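You operate a simulated robot arm through the tools that you are given. There is no shell and no other tool. Be economical: measure what you need, move in short steps, check, and stop when the job is done.

You run a simulated two-armed robot. Do the job below in one go: nothing can be reset, and whatever is moved stays where it is left.

## Task
On the table top, fold the blue cloth in half, so that it is half as long.

It is judged by the outcome, as a careful person would: the job done as asked, and still so three seconds after it is handed in. It fails if anything else is knocked over, pushed out of place, dropped, spilled or broken. Flat cloth is picked up by pressing the open fingertips on it (5 to 10 N) and closing them slowly along it; thin cloth reads only 2 to 8 mm in the jaws.

## Robot
Two 7-joint arms with two-finger parallel grippers on one trunk, on a base that drives. Base frame: it is fixed to the floor where the robot stands at the start and does not move with it; the origin is under the middle of the robot, x ahead of it, y to its left, z up. Lengths are in mm, angles in rad, forces in N, time in s.
The left shoulder is at the start at [70, 134, 1076], the right one opposite. Places, roughly: table top [600, 100, 800]. Payload 1.57 kg a hand.
Tool frame (each hand has its own): the origin (TCP) lies between the finger pads and is the grasp point; the fingertips stand 30 mm ahead of it; z points along the fingers, y is the line along which they close. Largest opening 80 mm; finger width 17, thickness 12; the body of the gripper, 40 by 82 mm, starts 80 mm behind the TCP.
Orientation is that of the tool frame in the base frame, as a unit quaternion [x, y, z, w]. With the fingers straight down and closing along the base's y, the tool's x points along the base's -x, its y along +y and its z along -z.

## Interface
- The arms move only by the tool drive_tool. It takes "left_commands", "right_commands" or both (then of equal length, played together; a hand with none holds still); each is a list of rows, each an object of numbers (a shift or turn left out is 0, a gripper value left out holds the last): "dx", "dy", "dz": the shift along the tool's x, y, z in units of 20 mm (1.0 is 20 mm); "rx", "ry", "rz": the turn, a rotation vector about the tool's x, y, z in units of 4 degrees (1.0 is 4 degrees); "jaw": the finger opening in mm, from 0 to 80. In form: [{"dx": .., "dy": .., "dz": .., "rx": .., "ry": .., "rz": .., "jaw": ..}, ...]. A call has 1 to 8 rows; each row shifts and turns the commanded pose from where the row before left it, along the tool's axes as they then stand. A call with a number of a shift or a turn outside -1 to 1 is refused whole. Rows are played at 5 a second. More than 50 mm and 0.15 rad between two rows, or a gripper value outside its range, and nothing of the call is played. Where a pose cannot be reached the arm comes as near as it can. A force on the tool above 40 N (or 10 N above the force at the start of the call, whichever is more), or a blocked arm, ends the call early, and 0.2 s more pass. Each finger travels about 153 mm/s and halts on what it meets, pressing with about 20 N; the grip force reading is that of the motor and also rises with nothing between the fingers. The clock runs only during rows and for 0.2 s after the last one: add rows that do not move to give the fingers time. It gives the time, the measured TCP pose, the force on the tool (base axes), the opening and the grip force at its end, in the units of the frame above (readings bear some noise).
- Cameras (640 x 400 px; columns grow to the right, rows downward): "scene" is now at [123.2, -2.3, 1277.2]; the picture's right is [-0.02, -1.00, 0.00], its down [-0.81, 0.02, -0.59] and it looks along [0.59, -0.01, -0.81] (base axes); focal length 214 px, centre (320, 200). "left" rides on the left gripper at [72, 7, -122] in its tool frame; the picture's right is [-0.09, 1.00, 0.00], its down [-0.84, -0.08, -0.54] and it looks along [-0.54, -0.05, 0.84] (tool axes); focal length 238 px, centre (320, 200). "right" rides on the right gripper at [72, -7, -122] in its tool frame; the picture's right is [0.09, 1.00, 0.00], its down [-0.84, 0.08, -0.54] and it looks along [-0.54, 0.05, 0.84] (tool axes); focal length 238 px, centre (320, 200). There is no depth. A picture from a camera that has moved, and an enlarged one, comes with that camera's place and axes in the base frame and with its lens.
- capture(camera): a new picture of that camera. The clock stands still meanwhile.
- slide_trunk(by): slides the trunk up (or, below 0, down) by that many mm; the arms and the scene camera ride with it, the base frame stays. It gives what a move gives, with no picture.
- drive_base(legs): drives the robot by 1 to 6 legs, each [ahead, left, turn to the left] in mm, mm and rad, along the robot's own axes; the way and the turn of a leg run together, so that a leg with both is an arc; at most 1500 mm and 3.142 rad a leg. The arms and the cameras ride along, it lands a little off, and it stops where it bumps. It gives what a move gives.
- pan_tilt(pan, tilt): turns the head with the scene camera to pan (to the left, within 1.501 rad either way) and tilt (down, from -0.506 to 1.204), counted from straight ahead of the robot. It gives what a move gives.
- inspect(camera, box): a new picture of the part [left, top, right, bottom] of that camera's present view, enlarged. The clock stands still meanwhile.
- hand_in(): hands the job in; it is judged then, once.

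Work in short steps. Places have to be worked out from the pictures, the camera data and where the tool is seen: move nearer, look again, correct. Check each grasp and each placing, and mend what went wrong. You have 120 turns and 100 pictures in all, those below and enlarged ones among them. Open the grippers and draw the arms clear of the work before you hand the job in, unless the task says otherwise; then end with one line.

The tools are called after "Emit:" by a JSON object that holds its "op" and its "data". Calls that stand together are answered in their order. drive_tool: Moves the arms, as the interface text tells. Its arguments: {"type":"object","properties":{"left_commands":{"type":"array","items":{"type":"object","properties":{"dx":{"type":"number"},"dy":{"type":"number"},"dz":{"type":"number"},"rx":{"type":"number"},"ry":{"type":"number"},"rz":{"type":"number"},"jaw":{"type":"number"}}}},"right_commands":{"type":"array","items":{"type":"object","properties":{"dx":{"type":"number"},"dy":{"type":"number"},"dz":{"type":"number"},"rx":{"type":"number"},"ry":{"type":"number"},"rz":{"type":"number"},"jaw":{"type":"number"}}}}},"required":[]} The other tools are called the same way: slide_trunk (by) slides the trunk up or down; drive_base (legs) drives the base; pan_tilt (pan, tilt) turns the head that bears the scene camera; capture (camera) takes a picture; inspect (camera, box) takes an enlarged picture of a part of a camera's view; hand_in () hands the job in.

At the start:

```text
clock: 0.0
left_eef_pos: [512.3, 169.6, 939.4]
left_ee_rot: [0.0, 1.0, -0.001, 0.0]
left_contact_force: [0.1, 0.4, -0.1]
left_gripper_width: 80.1
left_grasp_force: 0.0
right_eef_pos: [428.6, -134.5, 955.5]
right_ee_rot: [0.0, 1.0, 0.0, 0.0]
right_contact_force: [0.7, -0.4, -0.8]
right_gripper_width: 80.0
right_grasp_force: 0.0
trunk travel left (down, up): [-650.0, 290.0]
robot x, y, heading: [-0.4, -1.8, -0.002]
head pan, tilt: [-0.019, 0.942]
```

scene: 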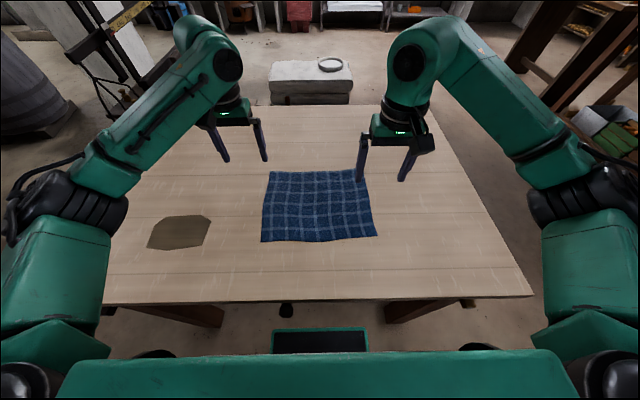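
right: 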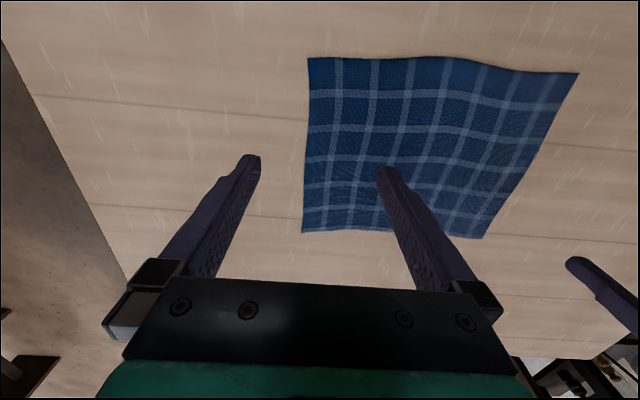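
left: 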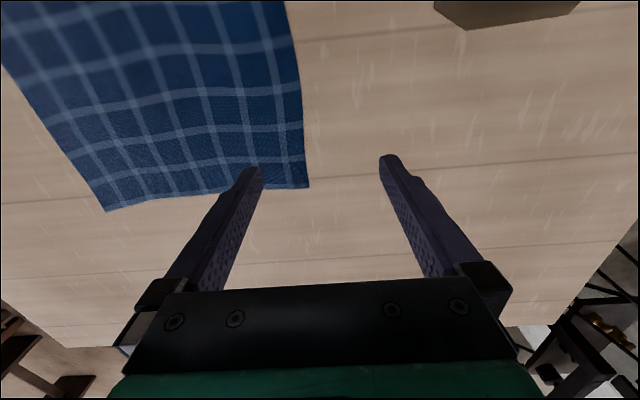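

The cloth lies at about x 388–652, y −168–160, so its long side runs along y (about 330 by 265 mm). Folding it in half from here would make the arms cross. I'd rather work from the table's right side, so I'll look that way first.

Emit:
{"op": "pan_tilt", "data": {"pan": -1.1, "tilt": 0.7}}

Emit:
{"op": "capture", "data": {"camera": "scene"}}

```text
clock: 1.3
left_eef_pos: [511.5, 170.0, 939.0]
left_ee_rot: [0.001, 1.0, 0.0, 0.0]
left_contact_force: [-0.1, -0.4, 0.3]
left_gripper_width: 80.0
left_grasp_force: 0.0
right_eef_pos: [428.8, -135.1, 954.4]
right_ee_rot: [0.001, 1.0, 0.0, 0.001]
right_contact_force: [0.7, 0.7, -0.8]
right_gripper_width: 79.8
right_grasp_force: 0.1
trunk travel left (down, up): [-650.0, 290.0]
robot x, y, heading: [4.6, -2.6, 0.002]
head pan, tilt: [-1.1, 0.7]
```

```text
96 pictures are left
camera scene: at [88.8, -76.5, 1296.5], right [-0.89, -0.45, 0.0], down [-0.29, 0.57, -0.76], along [0.35, -0.68, -0.64], focal length 214 px, centre (320, 200)
```

scene: 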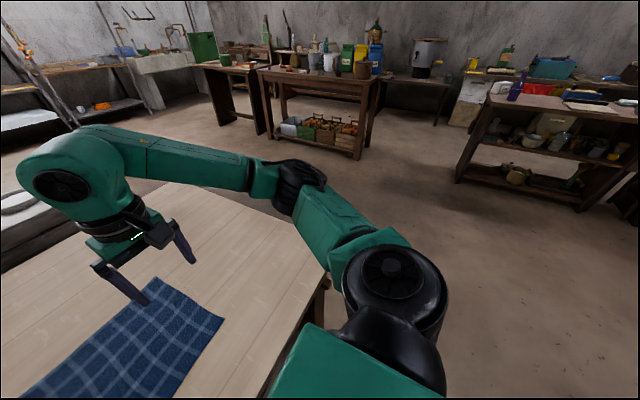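

The floor on the right side is open, with the nearest furniture at about y = −2.3 m. I'll drive right about 760 mm, turn left 90°, then go along the table to be level with the cloth.

Emit:
{"op": "drive_base", "data": {"legs": [[-40, -780, 0], [0, 0, 1.571]]}}

Emit:
{"op": "pan_tilt", "data": {"pan": 0, "tilt": 0.94}}

Emit:
{"op": "capture", "data": {"camera": "scene"}}

```text
clock: 9.4
left_eef_pos: [-211.3, -274.3, 940.5]
left_ee_rot: [0.708, -0.706, 0.0, 0.001]
left_contact_force: [-0.3, 0.3, 0.2]
left_gripper_width: 80.0
left_grasp_force: 0.0
right_eef_pos: [93.4, -355.6, 955.0]
right_ee_rot: [-0.707, 0.707, 0.0, 0.0]
right_contact_force: [-0.6, -0.2, -0.6]
right_gripper_width: 80.3
right_grasp_force: 0.0
trunk travel left (down, up): [-650.0, 290.0]
robot x, y, heading: [-37.4, -785.3, 1.573]
head pan, tilt: [-1.1, 0.7]
```

```text
clock: 10.7
left_eef_pos: [-211.1, -273.8, 939.9]
left_ee_rot: [0.708, -0.707, 0.0, 0.0]
left_contact_force: [0.5, -0.6, -0.2]
left_gripper_width: 80.0
left_grasp_force: 0.1
right_eef_pos: [93.9, -355.8, 954.4]
right_ee_rot: [-0.707, 0.707, 0.0, 0.0]
right_contact_force: [-0.2, -0.3, -0.1]
right_gripper_width: 79.9
right_grasp_force: 0.1
trunk travel left (down, up): [-650.0, 290.0]
robot x, y, heading: [-44.0, -785.5, 1.568]
head pan, tilt: [0.0, 0.941]
```

```text
95 pictures are left
camera scene: at [-41.0, -662.8, 1277.3], right [1.0, 0.0, 0.0], down [0.0, -0.81, -0.59], along [0.0, 0.59, -0.81], focal length 214 px, centre (320, 200)
```

scene: 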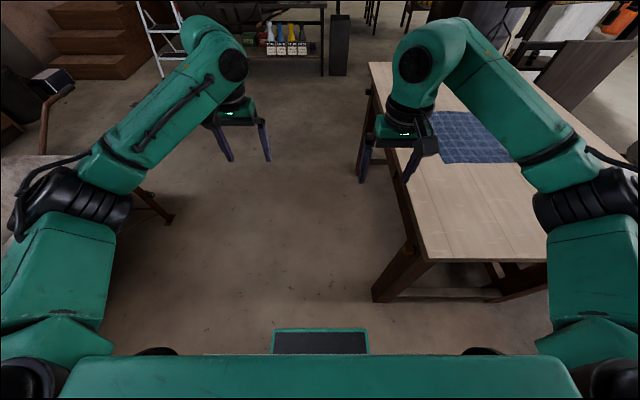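

The way is clear and the table's near edge is at about y = −465. I'll drive right to be level with the cloth, then ahead about 80 mm.

Emit:
{"op": "drive_base", "data": {"legs": [[0, -564, 0], [80, 0, 0]]}}

Emit:
{"op": "capture", "data": {"camera": "scene"}}

```text
clock: 14.6
left_eef_pos: [347.9, -191.3, 940.2]
left_ee_rot: [0.709, -0.705, 0.0, -0.001]
left_contact_force: [1.2, -0.5, 0.0]
left_gripper_width: 79.9
left_grasp_force: 0.1
right_eef_pos: [652.7, -275.2, 955.2]
right_ee_rot: [0.708, -0.706, 0.0, 0.0]
right_contact_force: [-0.4, 0.5, -1.2]
right_gripper_width: 80.0
right_grasp_force: 0.0
trunk travel left (down, up): [-650.0, 290.0]
robot x, y, heading: [514.3, -703.6, 1.575]
head pan, tilt: [0.0, 0.941]
```

```text
94 pictures are left
camera scene: at [519.0, -581.6, 1277.4], right [1.0, 0.0, 0.0], down [0.0, -0.81, -0.59], along [0.0, 0.59, -0.81], focal length 214 px, centre (320, 200)
```

scene: 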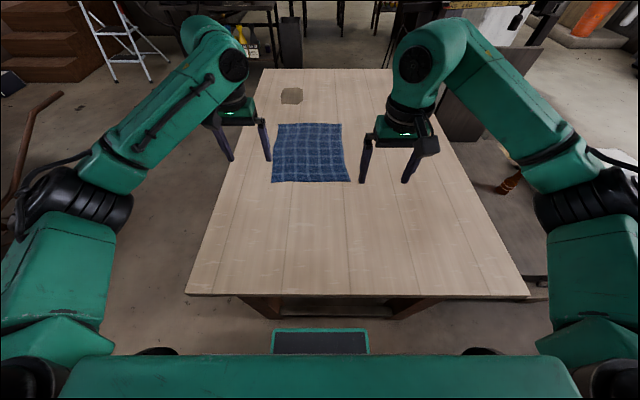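

I'm facing the cloth. It measures about 327 by 267 mm: near edge at y≈−107 (x 354–620), far edge at y≈219. I'll centre the base on it and edge slightly nearer.

Emit:
{"op": "drive_base", "data": {"legs": [[25, 32, 0]]}}

Emit:
{"op": "capture", "data": {"camera": "scene"}}

Emit:
{"op": "capture", "data": {"camera": "left"}}

Emit:
{"op": "capture", "data": {"camera": "right"}}

```text
clock: 15.5
left_eef_pos: [317.2, -169.8, 942.1]
left_ee_rot: [0.708, -0.706, -0.001, -0.001]
left_contact_force: [0.0, 0.5, 0.3]
left_gripper_width: 79.9
left_grasp_force: 0.0
right_eef_pos: [622.9, -251.2, 955.3]
right_ee_rot: [0.709, -0.706, 0.0, 0.0]
right_contact_force: [-0.7, 0.4, 0.1]
right_gripper_width: 80.0
right_grasp_force: 0.0
trunk travel left (down, up): [-650.0, 290.0]
robot x, y, heading: [485.8, -680.6, 1.569]
head pan, tilt: [0.0, 0.941]
```

```text
93 pictures are left
camera scene: at [488.6, -558.6, 1277.6], right [1.0, 0.0, 0.0], down [0.0, -0.81, -0.59], along [0.0, 0.59, -0.81], focal length 214 px, centre (320, 200)
```

scene: 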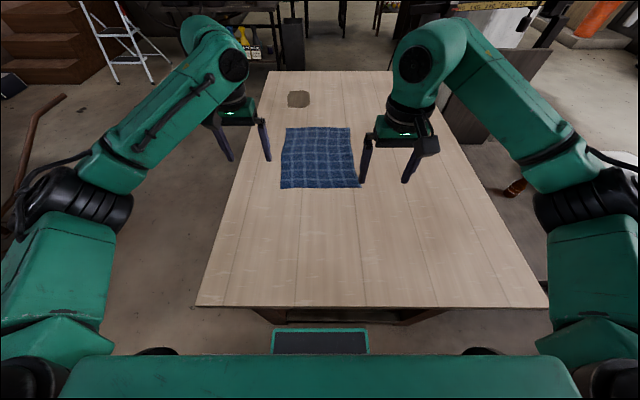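

```text
92 pictures are left
camera left: at [310.0, -242.9, 1062.5], right [-1.0, 0.09, 0.0], down [0.07, 0.84, 0.54], along [0.05, 0.54, -0.84], focal length 238 px, centre (320, 200)
```

left: 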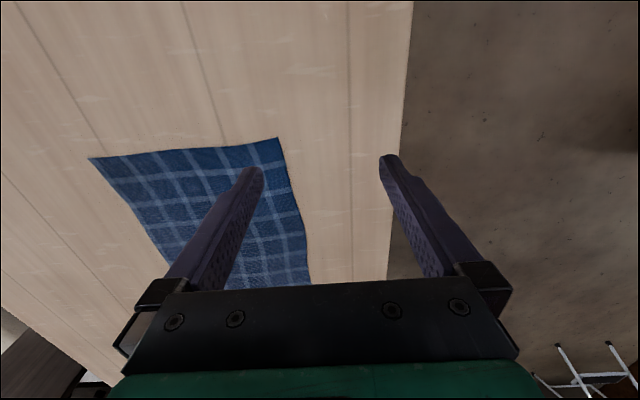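

```text
91 pictures are left
camera right: at [628.6, -323.5, 1076.6], right [-1.0, -0.1, 0.0], down [-0.08, 0.84, 0.54], along [-0.05, 0.54, -0.84], focal length 238 px, centre (320, 200)
```

right: 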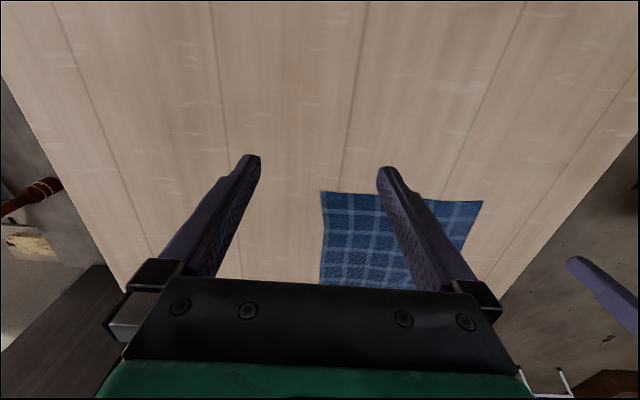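

Comparing the cameras, the cloth's corners agree only if the table top is at z≈780, not 730. That puts the cloth at x 370–606, y −152–141 (about 295 by 236). I'll bring both hands above the two near corners, fingers half open.

Emit:
{"op": "drive_tool", "data": {"left_commands": [{"dx": -0.214, "dy": -0.579, "dz": 0.657, "jaw": 44}, {"dx": -0.214, "dy": -0.579, "dz": 0.657}, {"dx": -0.214, "dy": -0.579, "dz": 0.657}, {"dx": -0.214, "dy": -0.579, "dz": 0.657}, {"dx": -0.214, "dy": -0.579, "dz": 0.657}, {"dx": -0.214, "dy": -0.579, "dz": 0.657}, {"dx": -0.214, "dy": -0.579, "dz": 0.657}, {}], "right_commands": [{"dx": -0.793, "dy": 0.321, "dz": 0.75, "jaw": 44}, {"dx": -0.793, "dy": 0.321, "dz": 0.75}, {"dx": -0.793, "dy": 0.321, "dz": 0.75}, {"dx": -0.793, "dy": 0.321, "dz": 0.75}, {"dx": -0.793, "dy": 0.321, "dz": 0.75}, {"dx": -0.793, "dy": 0.321, "dz": 0.75}, {"dx": -0.793, "dy": 0.321, "dz": 0.75}, {}]}}

Emit:
{"op": "capture", "data": {"camera": "left"}}

Emit:
{"op": "capture", "data": {"camera": "right"}}

Emit:
{"op": "capture", "data": {"camera": "scene"}}

```text
clock: 17.3
left_eef_pos: [396.8, -138.2, 848.4]
left_ee_rot: [0.708, -0.706, 0.0, 0.0]
left_contact_force: [0.1, -0.1, 0.3]
left_gripper_width: 43.7
left_grasp_force: 0.1
right_eef_pos: [575.2, -140.3, 849.3]
right_ee_rot: [0.708, -0.706, 0.0, 0.0]
right_contact_force: [-0.2, -0.1, -0.7]
right_gripper_width: 44.0
right_grasp_force: 0.0
trunk travel left (down, up): [-650.0, 290.0]
robot x, y, heading: [484.4, -674.3, 1.575]
head pan, tilt: [0.0, 0.941]
```

```text
90 pictures are left
camera left: at [389.7, -211.3, 969.3], right [-1.0, 0.09, 0.0], down [0.07, 0.84, 0.54], along [0.05, 0.54, -0.84], focal length 238 px, centre (320, 200)
```

left: 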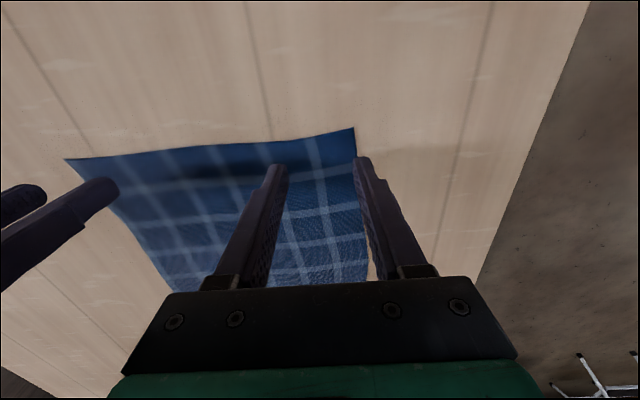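

```text
89 pictures are left
camera right: at [582.0, -211.7, 970.8], right [-1.0, -0.1, 0.0], down [-0.08, 0.84, 0.54], along [-0.05, 0.54, -0.84], focal length 238 px, centre (320, 200)
```

right: 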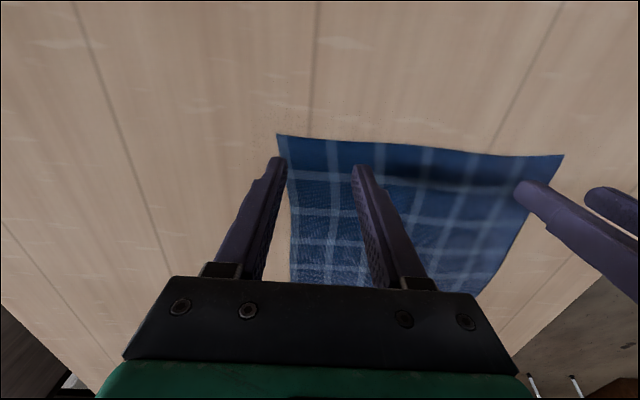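

```text
88 pictures are left
camera scene: at [486.8, -557.2, 1277.4], right [1.0, 0.0, 0.0], down [0.0, -0.81, -0.59], along [0.0, 0.59, -0.81], focal length 214 px, centre (320, 200)
```

scene: 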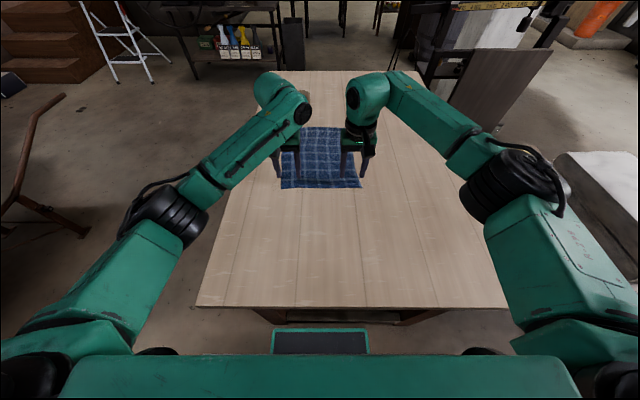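

The corners are at (368, −155) and (611, −148), and the outer fingers sit right on the side edges. I'll shift both hands slightly inward and come down close to the cloth.

Emit:
{"op": "drive_tool", "data": {"left_commands": [{"dx": 0.2, "dy": -0.45, "dz": 0.5}, {"dz": 0.5}, {"dz": 0.3}, {"dz": 0.2}, {}], "right_commands": [{"dx": -0.1, "dy": 0.3, "dz": 0.5}, {"dz": 0.5}, {"dz": 0.3}, {"dz": 0.2}, {}]}}

Emit:
{"op": "capture", "data": {"camera": "left"}}

Emit:
{"op": "capture", "data": {"camera": "right"}}

```text
clock: 18.5
left_eef_pos: [404.8, -142.3, 817.8]
left_ee_rot: [0.708, -0.706, -0.001, 0.001]
left_contact_force: [-0.2, -0.1, 0.7]
left_gripper_width: 43.9
left_grasp_force: 0.1
right_eef_pos: [569.1, -137.3, 820.1]
right_ee_rot: [0.708, -0.706, 0.0, 0.0]
right_contact_force: [0.8, 0.2, 0.0]
right_gripper_width: 43.9
right_grasp_force: 0.0
trunk travel left (down, up): [-650.0, 290.0]
robot x, y, heading: [486.9, -682.3, 1.574]
head pan, tilt: [0.0, 0.941]
```

```text
87 pictures are left
camera left: at [398.8, -214.7, 939.6], right [-1.0, 0.09, 0.0], down [0.07, 0.84, 0.54], along [0.05, 0.54, -0.84], focal length 238 px, centre (320, 200)
```

left: 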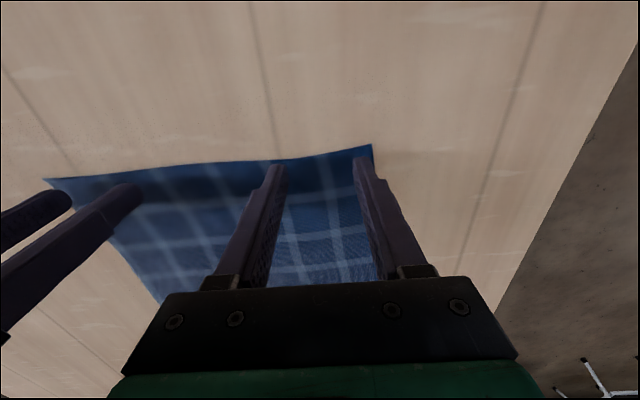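

```text
86 pictures are left
camera right: at [575.8, -209.1, 941.3], right [-1.0, -0.1, 0.0], down [-0.08, 0.84, 0.54], along [-0.05, 0.54, -0.84], focal length 238 px, centre (320, 200)
```

right: 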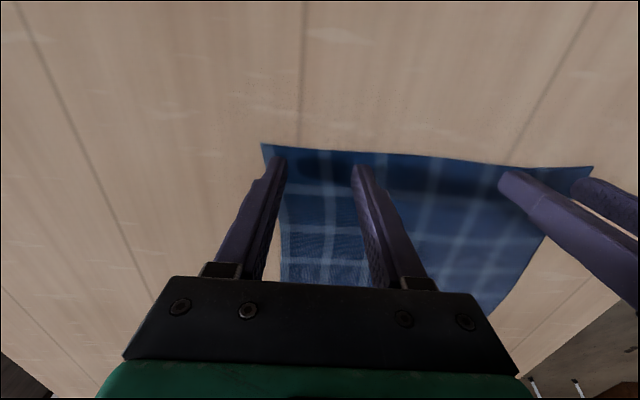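

Both hands are well placed just above the corners. I'll descend in small steps to find contact.

Emit:
{"op": "drive_tool", "data": {"left_commands": [{"dz": 0.15}, {"dz": 0.15}, {}], "right_commands": [{"dz": 0.2}, {"dz": 0.2}, {}]}}

```text
clock: 19.3
left_eef_pos: [405.2, -141.3, 812.1]
left_ee_rot: [0.708, -0.706, 0.0, -0.001]
left_contact_force: [-0.5, -0.2, 0.5]
left_gripper_width: 43.9
left_grasp_force: 0.1
right_eef_pos: [570.3, -137.6, 812.9]
right_ee_rot: [0.708, -0.706, 0.0, 0.0]
right_contact_force: [-0.2, 0.5, 0.7]
right_gripper_width: 44.0
right_grasp_force: 0.0
trunk travel left (down, up): [-650.0, 290.0]
robot x, y, heading: [488.9, -680.3, 1.574]
head pan, tilt: [0.0, 0.941]
```

No contact yet, so I'll go a little lower.

Emit:
{"op": "drive_tool", "data": {"left_commands": [{"dz": 0.1}, {"dz": 0.1}, {}], "right_commands": [{"dz": 0.1}, {"dz": 0.1}, {}]}}

```text
clock: 20.1
left_eef_pos: [405.8, -143.3, 811.4]
left_ee_rot: [0.708, -0.706, -0.002, -0.003]
left_contact_force: [-0.4, 3.5, 14.9]
left_gripper_width: 44.0
left_grasp_force: 0.1
right_eef_pos: [568.9, -138.2, 811.6]
right_ee_rot: [0.708, -0.707, -0.003, -0.002]
right_contact_force: [0.9, 5.0, 17.0]
right_gripper_width: 44.0
right_grasp_force: 0.1
trunk travel left (down, up): [-650.0, 290.0]
robot x, y, heading: [490.8, -678.9, 1.577]
head pan, tilt: [0.0, 0.941]
```

Contact is at 15–17 N, which is too hard. I'll back off about 1.7 mm and close slowly to pinch.

Emit:
{"op": "drive_tool", "data": {"left_commands": [{"dz": -0.08}, {"jaw": 36}, {"jaw": 29}, {"jaw": 22}, {"jaw": 15}, {"jaw": 8}, {"jaw": 2}, {"jaw": 0}], "right_commands": [{"dz": -0.09}, {"jaw": 36}, {"jaw": 29}, {"jaw": 22}, {"jaw": 15}, {"jaw": 8}, {"jaw": 2}, {"jaw": 0}]}}

Emit:
{"op": "capture", "data": {"camera": "left"}}

Emit:
{"op": "capture", "data": {"camera": "right"}}

```text
clock: 21.9
left_eef_pos: [404.8, -143.7, 812.4]
left_ee_rot: [0.708, -0.706, 0.0, -0.002]
left_contact_force: [7.0, 0.2, 11.3]
left_gripper_width: 2.2
left_grasp_force: 20.1
right_eef_pos: [567.9, -139.2, 811.6]
right_ee_rot: [0.709, -0.705, -0.002, -0.001]
right_contact_force: [-7.9, -1.2, 6.7]
right_gripper_width: 2.6
right_grasp_force: 20.1
trunk travel left (down, up): [-650.0, 290.0]
robot x, y, heading: [489.8, -675.7, 1.576]
head pan, tilt: [0.0, 0.941]
```

```text
85 pictures are left
camera left: at [399.2, -217.4, 932.9], right [-1.0, 0.09, 0.0], down [0.07, 0.83, 0.55], along [0.05, 0.54, -0.84], focal length 238 px, centre (320, 200)
```

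left: 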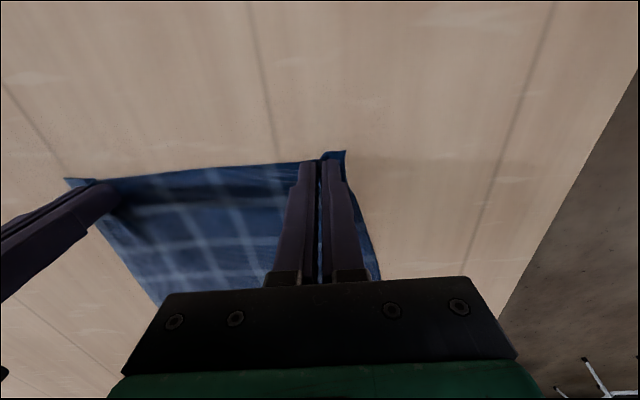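

```text
84 pictures are left
camera right: at [575.2, -211.7, 932.6], right [-1.0, -0.1, 0.0], down [-0.08, 0.83, 0.54], along [-0.05, 0.54, -0.84], focal length 238 px, centre (320, 200)
```

right: 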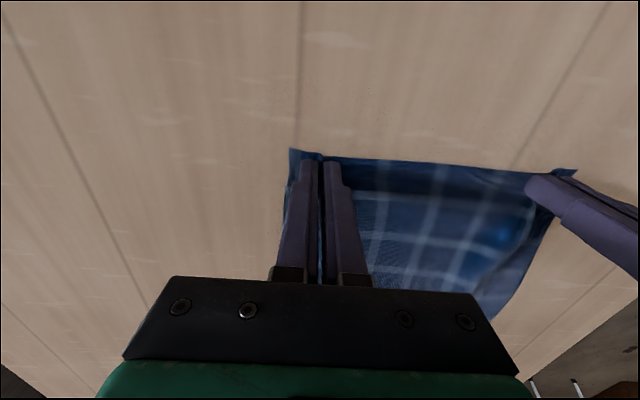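

Both jaws read 2–3 mm with cloth between the tips, so both grasps look good. I'll lift about 10 mm and pull the cloth gently toward the robot.

Emit:
{"op": "drive_tool", "data": {"left_commands": [{"dz": -0.3}, {"dz": -0.3, "dx": 0.2}, {"dx": 0.6}, {"dx": 0.7}, {"dx": 0.7}, {"dx": 0.7}, {"dx": 0.7}, {"dx": 0.4}], "right_commands": [{"dz": -0.3}, {"dz": -0.3, "dx": 0.2}, {"dx": 0.6}, {"dx": 0.7}, {"dx": 0.7}, {"dx": 0.7}, {"dx": 0.7}, {"dx": 0.4}]}}

Emit:
{"op": "capture", "data": {"camera": "scene"}}

```text
clock: 23.7
left_eef_pos: [405.7, -222.1, 820.3]
left_ee_rot: [0.708, -0.706, 0.001, -0.001]
left_contact_force: [11.1, 1.2, -0.3]
left_gripper_width: 2.5
left_grasp_force: 19.8
right_eef_pos: [569.0, -217.7, 821.6]
right_ee_rot: [0.709, -0.706, 0.0, 0.0]
right_contact_force: [-10.1, -1.5, 0.4]
right_gripper_width: 2.5
right_grasp_force: 20.3
trunk travel left (down, up): [-650.0, 290.0]
robot x, y, heading: [488.5, -675.6, 1.572]
head pan, tilt: [0.0, 0.941]
```

```text
83 pictures are left
camera scene: at [486.7, -556.9, 1277.3], right [1.0, 0.0, 0.0], down [0.0, -0.81, -0.59], along [0.0, 0.59, -0.81], focal length 214 px, centre (320, 200)
```

scene: 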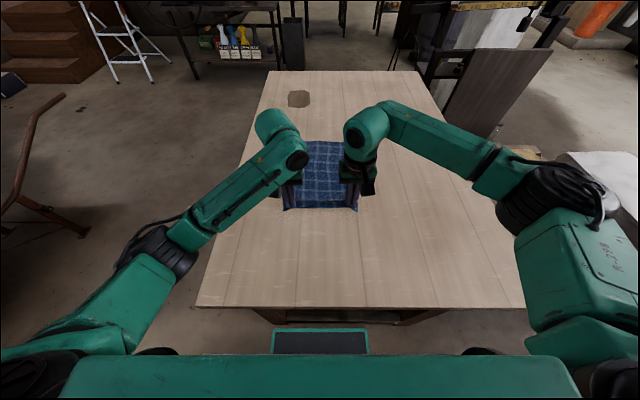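

The cloth follows. It is taut between the hands (about 11 N), so I'll ease them together 3 mm each and keep pulling.

Emit:
{"op": "drive_tool", "data": {"left_commands": [{"dx": 0.5, "dy": -0.15}, {"dx": 0.9}, {"dx": 1.0}, {"dx": 1.0}, {"dx": 1.0}, {"dx": 1.0}, {"dx": 1.0}, {"dx": 0.8}], "right_commands": [{"dx": 0.5, "dy": 0.15}, {"dx": 0.9}, {"dx": 1.0}, {"dx": 1.0}, {"dx": 1.0}, {"dx": 1.0}, {"dx": 1.0}, {"dx": 0.8}]}}

Emit:
{"op": "capture", "data": {"camera": "scene"}}

```text
clock: 25.5
left_eef_pos: [409.5, -366.8, 820.6]
left_ee_rot: [0.708, -0.706, 0.0, -0.001]
left_contact_force: [1.0, 0.4, -0.4]
left_gripper_width: 2.0
left_grasp_force: 19.3
right_eef_pos: [568.1, -362.1, 821.8]
right_ee_rot: [0.708, -0.706, -0.001, 0.0]
right_contact_force: [-0.5, -0.2, 0.0]
right_gripper_width: 2.1
right_grasp_force: 20.3
trunk travel left (down, up): [-650.0, 290.0]
robot x, y, heading: [491.9, -678.3, 1.575]
head pan, tilt: [0.0, 0.941]
```

```text
82 pictures are left
camera scene: at [486.8, -557.4, 1277.4], right [1.0, 0.0, 0.0], down [0.0, -0.81, -0.59], along [0.0, 0.59, -0.81], focal length 214 px, centre (320, 200)
```

scene: 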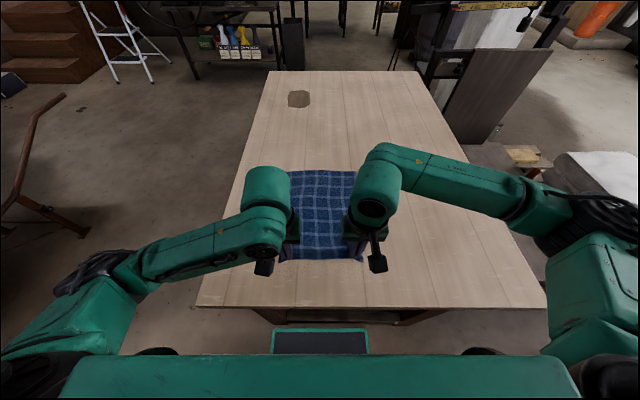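

The cloth now spans about y −377 to −76, all within reach. I'll carry the near edge over in an arc about the midline (y≈−226), first part rising.

Emit:
{"op": "drive_tool", "data": {"left_commands": [{"dx": -0.059, "dz": -0.783}, {"dx": -0.176, "dz": -0.77}, {"dx": -0.29, "dz": -0.743}, {"dx": -0.4, "dz": -0.704}, {"dx": -0.501, "dz": -0.653}, {"dx": -0.595, "dz": -0.59}, {"dx": -0.678, "dz": -0.518}, {"dx": -0.751, "dz": -0.436}], "right_commands": [{"dx": -0.059, "dz": -0.783}, {"dx": -0.176, "dz": -0.77}, {"dx": -0.29, "dz": -0.743}, {"dx": -0.4, "dz": -0.704}, {"dx": -0.501, "dz": -0.653}, {"dx": -0.595, "dz": -0.59}, {"dx": -0.678, "dz": -0.518}, {"dx": -0.751, "dz": -0.436}]}}

Emit:
{"op": "capture", "data": {"camera": "scene"}}

Emit:
{"op": "capture", "data": {"camera": "right"}}

```text
clock: 27.3
left_eef_pos: [408.3, -295.4, 924.8]
left_ee_rot: [0.709, -0.706, 0.0, 0.001]
left_contact_force: [1.2, 0.4, 0.7]
left_gripper_width: 1.9
left_grasp_force: 20.3
right_eef_pos: [567.5, -291.0, 926.4]
right_ee_rot: [0.708, -0.706, 0.0, 0.001]
right_contact_force: [-1.2, 0.5, -0.9]
right_gripper_width: 2.2
right_grasp_force: 20.0
trunk travel left (down, up): [-650.0, 290.0]
robot x, y, heading: [492.1, -680.5, 1.571]
head pan, tilt: [0.0, 0.941]
```

```text
81 pictures are left
camera scene: at [486.8, -556.0, 1277.2], right [1.0, 0.0, 0.0], down [0.0, -0.81, -0.59], along [0.0, 0.59, -0.81], focal length 214 px, centre (320, 200)
```

scene: 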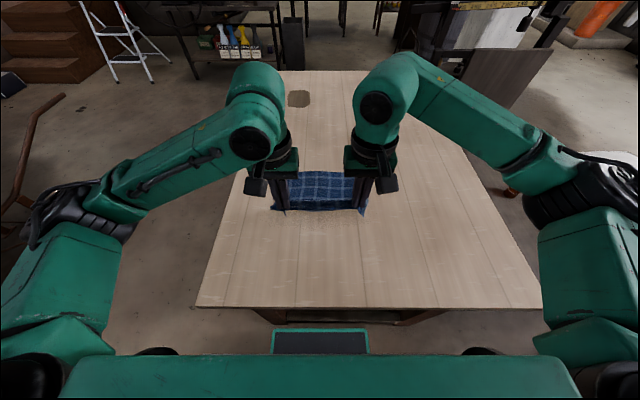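

```text
80 pictures are left
camera right: at [573.4, -362.9, 1047.5], right [-1.0, -0.1, 0.0], down [-0.08, 0.84, 0.54], along [-0.05, 0.54, -0.84], focal length 238 px, centre (320, 200)
```

right: 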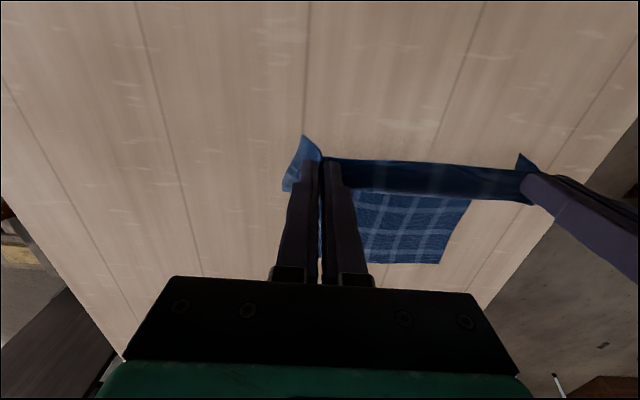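

The cloth is lifting evenly and the far part is staying put. I'll continue over the top of the arc.

Emit:
{"op": "drive_tool", "data": {"left_commands": [{"dx": -0.809, "dz": -0.347}, {"dx": -0.855, "dz": -0.252}, {"dx": -0.885, "dz": -0.153}, {"dx": -0.9, "dz": -0.052}, {"dx": -0.9, "dz": 0.052}, {"dx": -0.885, "dz": 0.153}, {"dx": -0.855, "dz": 0.252}, {"dx": -0.809, "dz": 0.347}], "right_commands": [{"dx": -0.809, "dz": -0.347}, {"dx": -0.855, "dz": -0.252}, {"dx": -0.885, "dz": -0.153}, {"dx": -0.9, "dz": -0.052}, {"dx": -0.9, "dz": 0.052}, {"dx": -0.885, "dz": 0.153}, {"dx": -0.855, "dz": 0.252}, {"dx": -0.809, "dz": 0.347}]}}

Emit:
{"op": "capture", "data": {"camera": "scene"}}

Emit:
{"op": "capture", "data": {"camera": "right"}}

Emit:
{"op": "capture", "data": {"camera": "left"}}

```text
clock: 29.1
left_eef_pos: [407.8, -157.1, 924.5]
left_ee_rot: [0.709, -0.705, 0.001, 0.001]
left_contact_force: [1.2, 0.7, 0.5]
left_gripper_width: 2.2
left_grasp_force: 20.5
right_eef_pos: [565.9, -152.1, 925.1]
right_ee_rot: [0.708, -0.706, 0.0, 0.0]
right_contact_force: [-1.3, 0.6, 0.3]
right_gripper_width: 2.2
right_grasp_force: 20.1
trunk travel left (down, up): [-650.0, 290.0]
robot x, y, heading: [489.1, -680.5, 1.573]
head pan, tilt: [0.0, 0.941]
```

```text
79 pictures are left
camera scene: at [486.9, -555.5, 1277.2], right [1.0, 0.0, 0.0], down [0.0, -0.81, -0.59], along [0.0, 0.59, -0.81], focal length 214 px, centre (320, 200)
```

scene: 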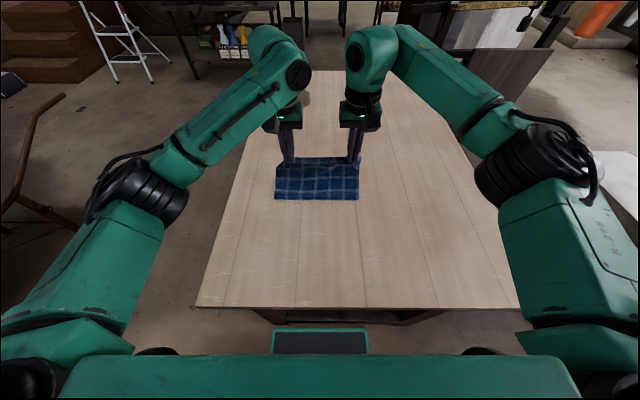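

```text
78 pictures are left
camera right: at [572.8, -224.3, 1045.9], right [-1.0, -0.1, 0.0], down [-0.08, 0.84, 0.54], along [-0.05, 0.54, -0.84], focal length 238 px, centre (320, 200)
```

right: 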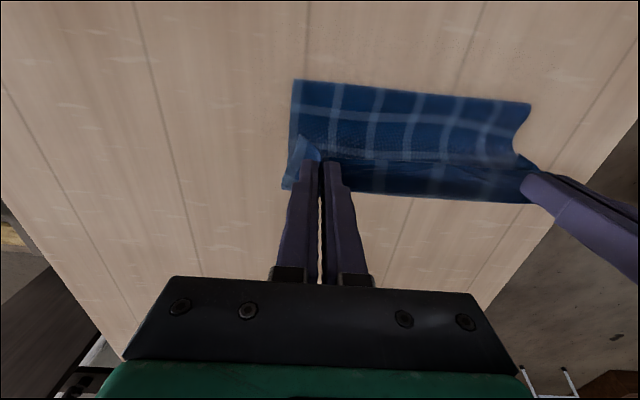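

```text
77 pictures are left
camera left: at [402.2, -230.6, 1046.6], right [-1.0, 0.09, 0.0], down [0.07, 0.84, 0.54], along [0.05, 0.54, -0.84], focal length 238 px, centre (320, 200)
```

left: 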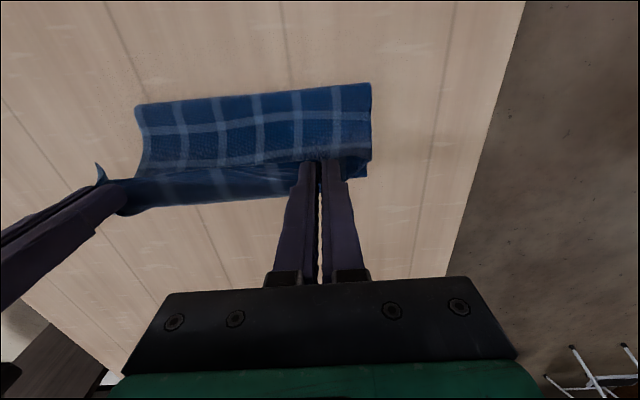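

The cloth is draped over with its fold line toward the robot. I'll continue down most of the arc, then check where the far edge lies.

Emit:
{"op": "drive_tool", "data": {"left_commands": [{"dx": -0.751, "dz": 0.436}, {"dx": -0.678, "dz": 0.518}, {"dx": -0.595, "dz": 0.59}, {"dx": -0.501, "dz": 0.653}, {"dx": -0.2, "dz": 0.704}, {}], "right_commands": [{"dx": -0.751, "dz": 0.436}, {"dx": -0.678, "dz": 0.518}, {"dx": -0.595, "dz": 0.59}, {"dx": -0.501, "dz": 0.653}, {"dx": -0.2, "dz": 0.704}, {}]}}

Emit:
{"op": "capture", "data": {"camera": "right"}}

Emit:
{"op": "capture", "data": {"camera": "left"}}

Emit:
{"op": "inspect", "data": {"camera": "scene", "box": [240, 120, 400, 220]}}

```text
clock: 30.5
left_eef_pos: [409.3, -104.6, 868.1]
left_ee_rot: [0.709, -0.706, 0.0, -0.001]
left_contact_force: [0.2, 0.8, -0.3]
left_gripper_width: 2.6
left_grasp_force: 20.6
right_eef_pos: [566.2, -99.0, 866.3]
right_ee_rot: [0.708, -0.706, 0.0, 0.001]
right_contact_force: [-0.9, 0.0, 0.9]
right_gripper_width: 2.2
right_grasp_force: 20.2
trunk travel left (down, up): [-650.0, 290.0]
robot x, y, heading: [489.4, -679.1, 1.577]
head pan, tilt: [0.0, 0.941]
```

```text
76 pictures are left
camera right: at [572.7, -171.6, 989.1], right [-1.0, -0.1, 0.0], down [-0.08, 0.84, 0.54], along [-0.05, 0.54, -0.84], focal length 238 px, centre (320, 200)
```

right: 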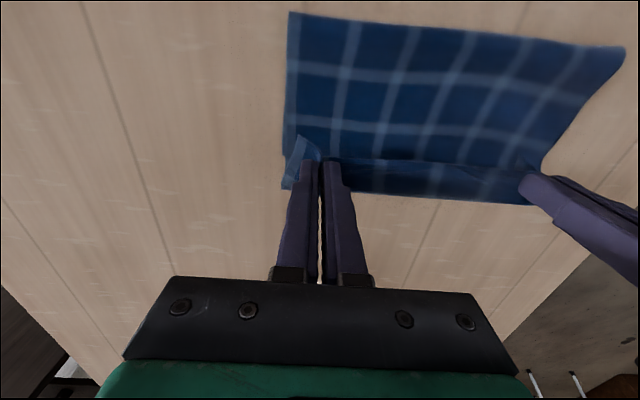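

```text
75 pictures are left
camera left: at [402.3, -177.4, 989.2], right [-1.0, 0.09, 0.0], down [0.07, 0.84, 0.54], along [0.05, 0.54, -0.84], focal length 238 px, centre (320, 200)
```

left: 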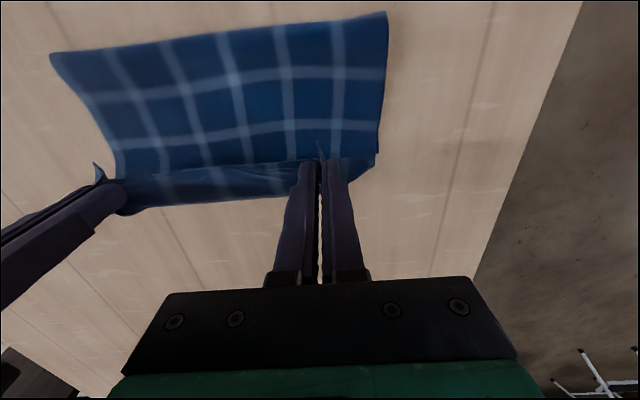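

```text
4.00 times, centred on (320, 170) of scene
camera zoom: at [486.8, -556.9, 1277.4], right [1.0, 0.0, 0.0], down [0.0, -0.81, -0.59], along [0.0, 0.59, -0.81], focal length 858 px, centre (320, 320)
```

zoom: 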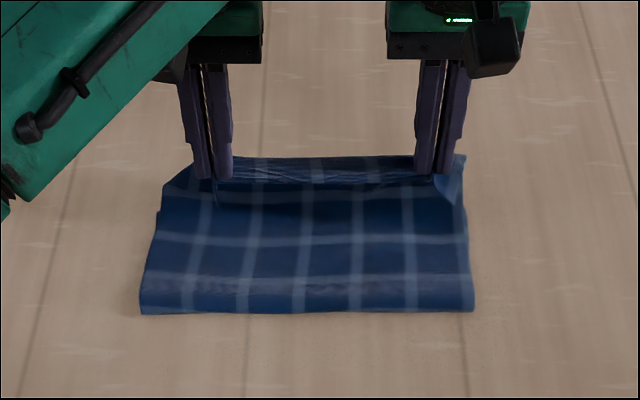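

The fold line is at about y≈−190, so the lower layer may have slid away a little. I'll lower the hands further so the far edge shows beyond them.

Emit:
{"op": "drive_tool", "data": {"left_commands": [{"dz": 0.6}, {"dz": 0.6}, {"dz": 0.5}, {"dz": 0.3}, {}], "right_commands": [{"dz": 0.6}, {"dz": 0.6}, {"dz": 0.5}, {"dz": 0.2}, {}]}}

Emit:
{"op": "inspect", "data": {"camera": "scene", "box": [240, 120, 400, 220]}}

Emit:
{"op": "capture", "data": {"camera": "left"}}

Emit:
{"op": "capture", "data": {"camera": "right"}}

```text
clock: 31.7
left_eef_pos: [407.9, -104.7, 828.2]
left_ee_rot: [0.708, -0.706, 0.001, 0.0]
left_contact_force: [-0.1, -0.1, -0.8]
left_gripper_width: 2.0
left_grasp_force: 19.7
right_eef_pos: [566.0, -100.1, 830.3]
right_ee_rot: [0.709, -0.706, 0.001, 0.0]
right_contact_force: [-0.3, -0.7, -0.7]
right_gripper_width: 2.4
right_grasp_force: 20.1
trunk travel left (down, up): [-650.0, 290.0]
robot x, y, heading: [486.1, -674.6, 1.576]
head pan, tilt: [0.0, 0.941]
```

```text
4.00 times, centred on (320, 170) of scene
camera zoom: at [486.8, -556.7, 1277.3], right [1.0, 0.0, 0.0], down [0.0, -0.81, -0.59], along [0.0, 0.59, -0.81], focal length 858 px, centre (320, 320)
```

zoom: 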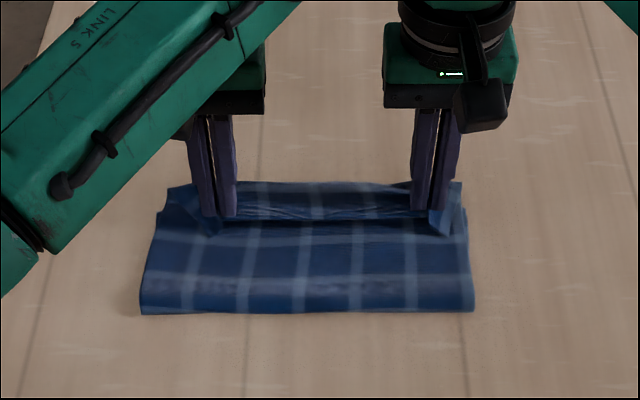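

```text
72 pictures are left
camera left: at [401.9, -177.1, 949.5], right [-1.0, 0.09, 0.0], down [0.07, 0.84, 0.54], along [0.05, 0.54, -0.84], focal length 238 px, centre (320, 200)
```

left: 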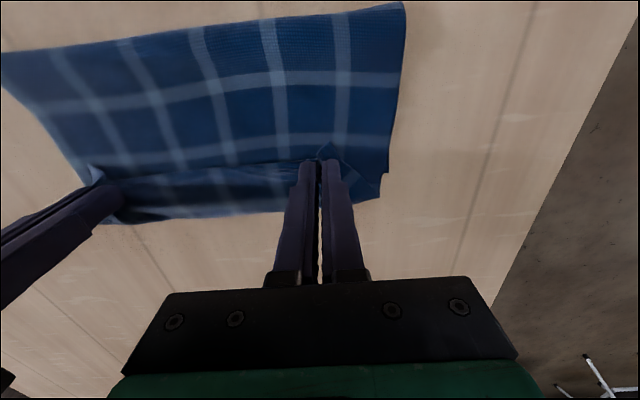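

```text
71 pictures are left
camera right: at [572.9, -171.3, 950.8], right [-1.0, -0.1, 0.0], down [-0.08, 0.84, 0.54], along [-0.05, 0.54, -0.84], focal length 238 px, centre (320, 200)
```

right: 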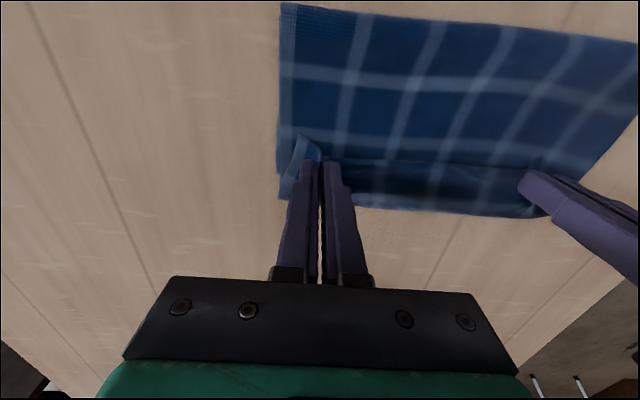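

The lower layer's far edge shows at y≈−62 and the hands are at −102. I'll move forward 30 mm and down to lay the upper edge on it.

Emit:
{"op": "drive_tool", "data": {"left_commands": [{"dx": -0.5}, {"dx": -0.5, "dz": 0.1}, {"dx": -0.5, "dz": 0.2}, {"dz": 0.3}, {}], "right_commands": [{"dx": -0.5}, {"dx": -0.5, "dz": 0.2}, {"dx": -0.5, "dz": 0.2}, {"dz": 0.3}, {}]}}

Emit:
{"op": "inspect", "data": {"camera": "scene", "box": [240, 120, 400, 220]}}

Emit:
{"op": "capture", "data": {"camera": "left"}}

Emit:
{"op": "capture", "data": {"camera": "right"}}

```text
clock: 32.9
left_eef_pos: [409.6, -79.1, 815.4]
left_ee_rot: [0.708, -0.706, 0.001, 0.0]
left_contact_force: [1.2, 0.6, 1.6]
left_gripper_width: 2.2
left_grasp_force: 20.1
left hand out of reach, approached as far as the arm can: row 3
right_eef_pos: [567.1, -85.5, 820.9]
right_ee_rot: [0.707, -0.707, -0.001, 0.0]
right_contact_force: [-1.8, -0.1, 0.7]
right_gripper_width: 2.4
right_grasp_force: 19.9
right hand out of reach, approached as far as the arm can: row 2, 3
trunk travel left (down, up): [-650.0, 290.0]
robot x, y, heading: [488.6, -677.4, 1.571]
head pan, tilt: [0.0, 0.941]
```

```text
4.00 times, centred on (320, 170) of scene
camera zoom: at [487.1, -556.9, 1277.4], right [1.0, 0.0, 0.0], down [0.0, -0.81, -0.59], along [0.0, 0.59, -0.81], focal length 858 px, centre (320, 320)
```

zoom: 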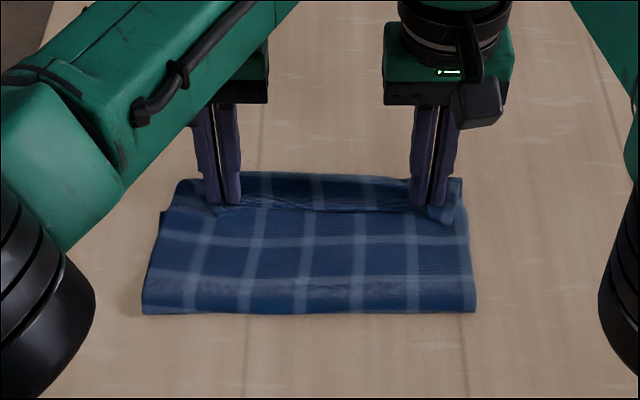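

```text
69 pictures are left
camera left: at [402.6, -151.7, 937.2], right [-1.0, 0.09, 0.0], down [0.07, 0.84, 0.54], along [0.05, 0.54, -0.84], focal length 238 px, centre (320, 200)
```

left: 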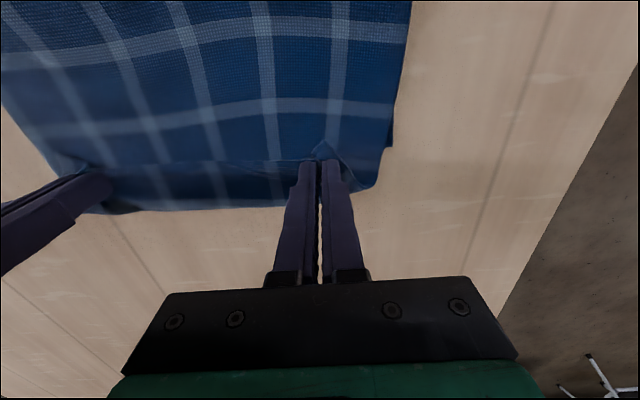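

```text
68 pictures are left
camera right: at [574.1, -157.3, 941.4], right [-1.0, -0.09, 0.0], down [-0.08, 0.84, 0.54], along [-0.05, 0.54, -0.84], focal length 238 px, centre (320, 200)
```

right: 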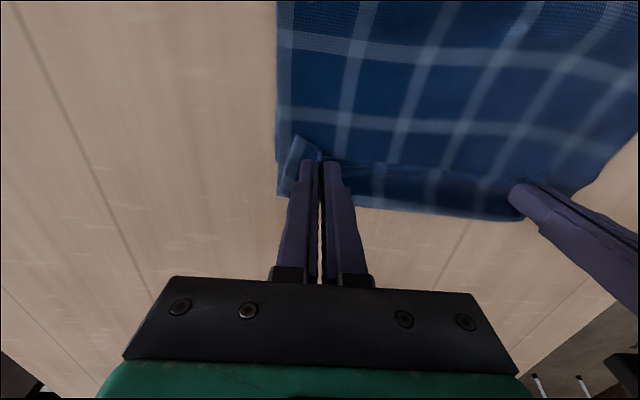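

The arms are at full reach. Looking again, the notches on both sides suggest the lower far edge is at about y≈−88, so the upper edge now overshoots by about 25 mm. I'll lift slightly and move back toward the robot.

Emit:
{"op": "drive_tool", "data": {"left_commands": [{"dz": -0.5}, {"dx": 0.5}, {"dx": 0.5}, {"dx": 0.3}, {}], "right_commands": [{"dz": -0.3}, {"dx": 0.5}, {"dx": 0.5}, {"dx": 0.3}, {}]}}

Emit:
{"op": "inspect", "data": {"camera": "scene", "box": [240, 120, 400, 220]}}

Emit:
{"op": "inspect", "data": {"camera": "left", "box": [240, 100, 440, 225]}}

Emit:
{"op": "inspect", "data": {"camera": "right", "box": [200, 100, 400, 225]}}

```text
clock: 34.1
left_eef_pos: [408.5, -104.2, 823.9]
left_ee_rot: [0.709, -0.705, 0.0, 0.0]
left_contact_force: [1.5, -0.2, -1.0]
left_gripper_width: 2.3
left_grasp_force: 20.2
right_eef_pos: [567.8, -110.1, 826.1]
right_ee_rot: [0.708, -0.706, 0.0, 0.0]
right_contact_force: [-1.7, 0.2, 0.1]
right_gripper_width: 2.3
right_grasp_force: 19.9
trunk travel left (down, up): [-650.0, 290.0]
robot x, y, heading: [486.7, -682.8, 1.576]
head pan, tilt: [0.0, 0.941]
```

```text
4.00 times, centred on (320, 170) of scene
camera zoom: at [486.7, -556.5, 1277.3], right [1.0, 0.0, 0.0], down [0.0, -0.81, -0.59], along [0.0, 0.59, -0.81], focal length 858 px, centre (320, 320)
```

zoom: 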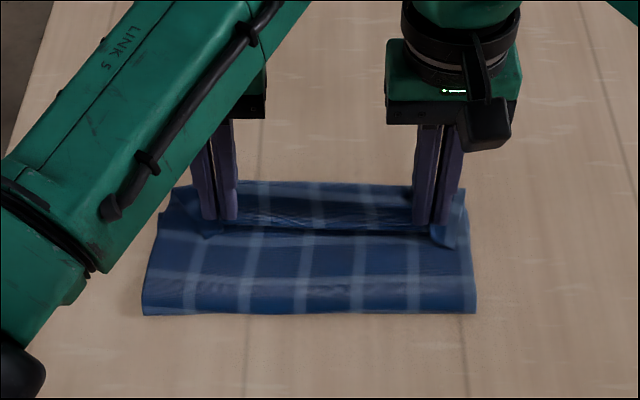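

```text
3.20 times, centred on (340, 162) of left
camera zoom: at [402.2, -177.8, 946.5], right [-1.0, 0.09, 0.0], down [0.07, 0.84, 0.54], along [0.05, 0.54, -0.84], focal length 763 px, centre (256, 320)
```

zoom: 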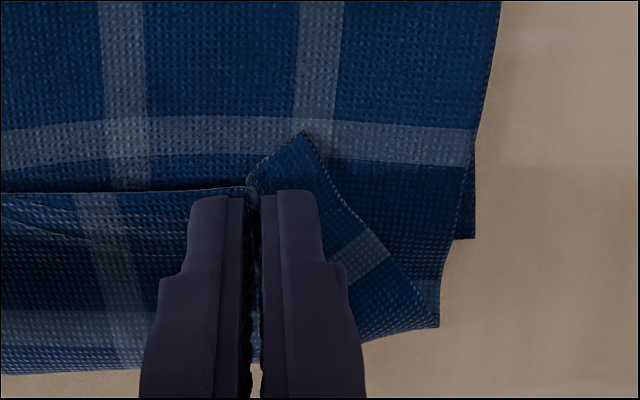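

```text
3.20 times, centred on (300, 162) of right
camera zoom: at [574.2, -182.4, 946.9], right [-1.0, -0.1, 0.0], down [-0.08, 0.84, 0.54], along [-0.05, 0.54, -0.84], focal length 763 px, centre (384, 320)
```

zoom: 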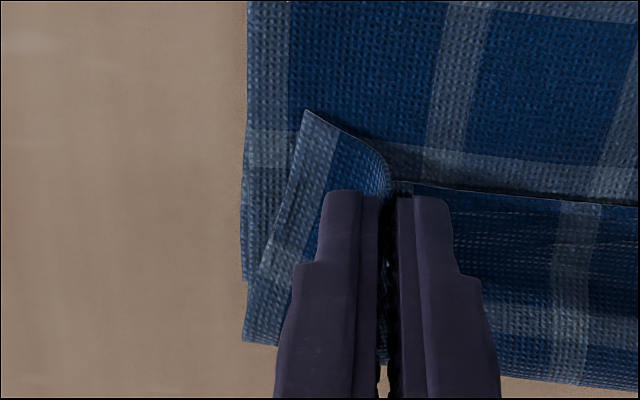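

Now it's clear: the hem is turned back under the fingers, with the free edge still facing the robot, and the lower far edge is at y≈−87. Released here, the layer would overshoot once unrolled. I'll raise the hands and bring them back so the fold rolls toward the robot, then let the edge fall forward from height.

Emit:
{"op": "drive_tool", "data": {"left_commands": [{"dz": -0.7}, {"dz": -0.7, "dx": 0.3}, {"dz": -0.7, "dx": 0.5}, {"dz": -0.7, "dx": 0.5}, {}], "right_commands": [{"dz": -0.7}, {"dz": -0.7, "dx": 0.2}, {"dz": -0.7, "dx": 0.4}, {"dz": -0.7, "dx": 0.4}, {}]}}

Emit:
{"op": "inspect", "data": {"camera": "scene", "box": [240, 120, 400, 220]}}

Emit:
{"op": "capture", "data": {"camera": "left"}}

Emit:
{"op": "capture", "data": {"camera": "right"}}

```text
clock: 35.3
left_eef_pos: [409.1, -130.2, 880.4]
left_ee_rot: [0.709, -0.705, 0.001, 0.001]
left_contact_force: [1.6, 0.8, -0.1]
left_gripper_width: 2.4
left_grasp_force: 20.5
right_eef_pos: [569.1, -129.8, 881.8]
right_ee_rot: [0.708, -0.706, 0.001, 0.001]
right_contact_force: [-1.4, -1.2, -0.7]
right_gripper_width: 2.3
right_grasp_force: 19.7
trunk travel left (down, up): [-650.0, 290.0]
robot x, y, heading: [488.3, -677.8, 1.573]
head pan, tilt: [0.0, 0.941]
```

```text
4.00 times, centred on (320, 170) of scene
camera zoom: at [487.5, -556.1, 1277.2], right [1.0, 0.0, 0.0], down [0.0, -0.81, -0.59], along [0.0, 0.59, -0.81], focal length 858 px, centre (320, 320)
```

zoom: 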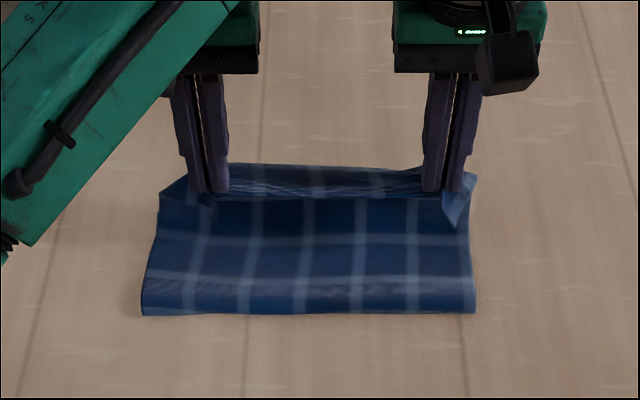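

```text
63 pictures are left
camera left: at [402.9, -203.6, 1002.2], right [-1.0, 0.09, 0.0], down [0.07, 0.84, 0.54], along [0.05, 0.54, -0.84], focal length 238 px, centre (320, 200)
```

left: 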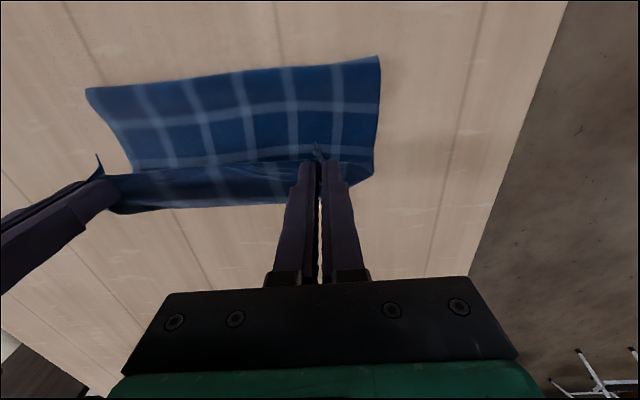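

```text
62 pictures are left
camera right: at [575.1, -202.4, 1003.0], right [-1.0, -0.1, 0.0], down [-0.08, 0.84, 0.54], along [-0.05, 0.54, -0.84], focal length 238 px, centre (320, 200)
```

right: 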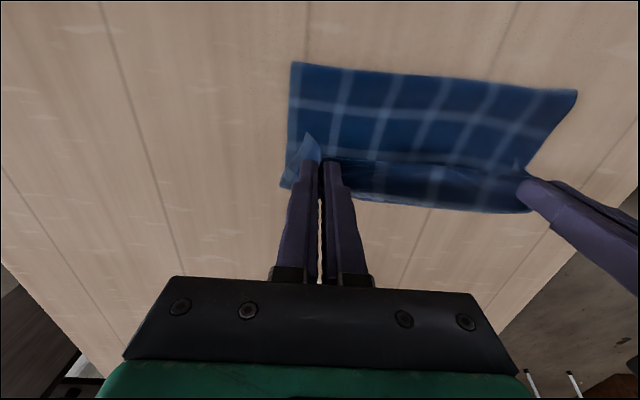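

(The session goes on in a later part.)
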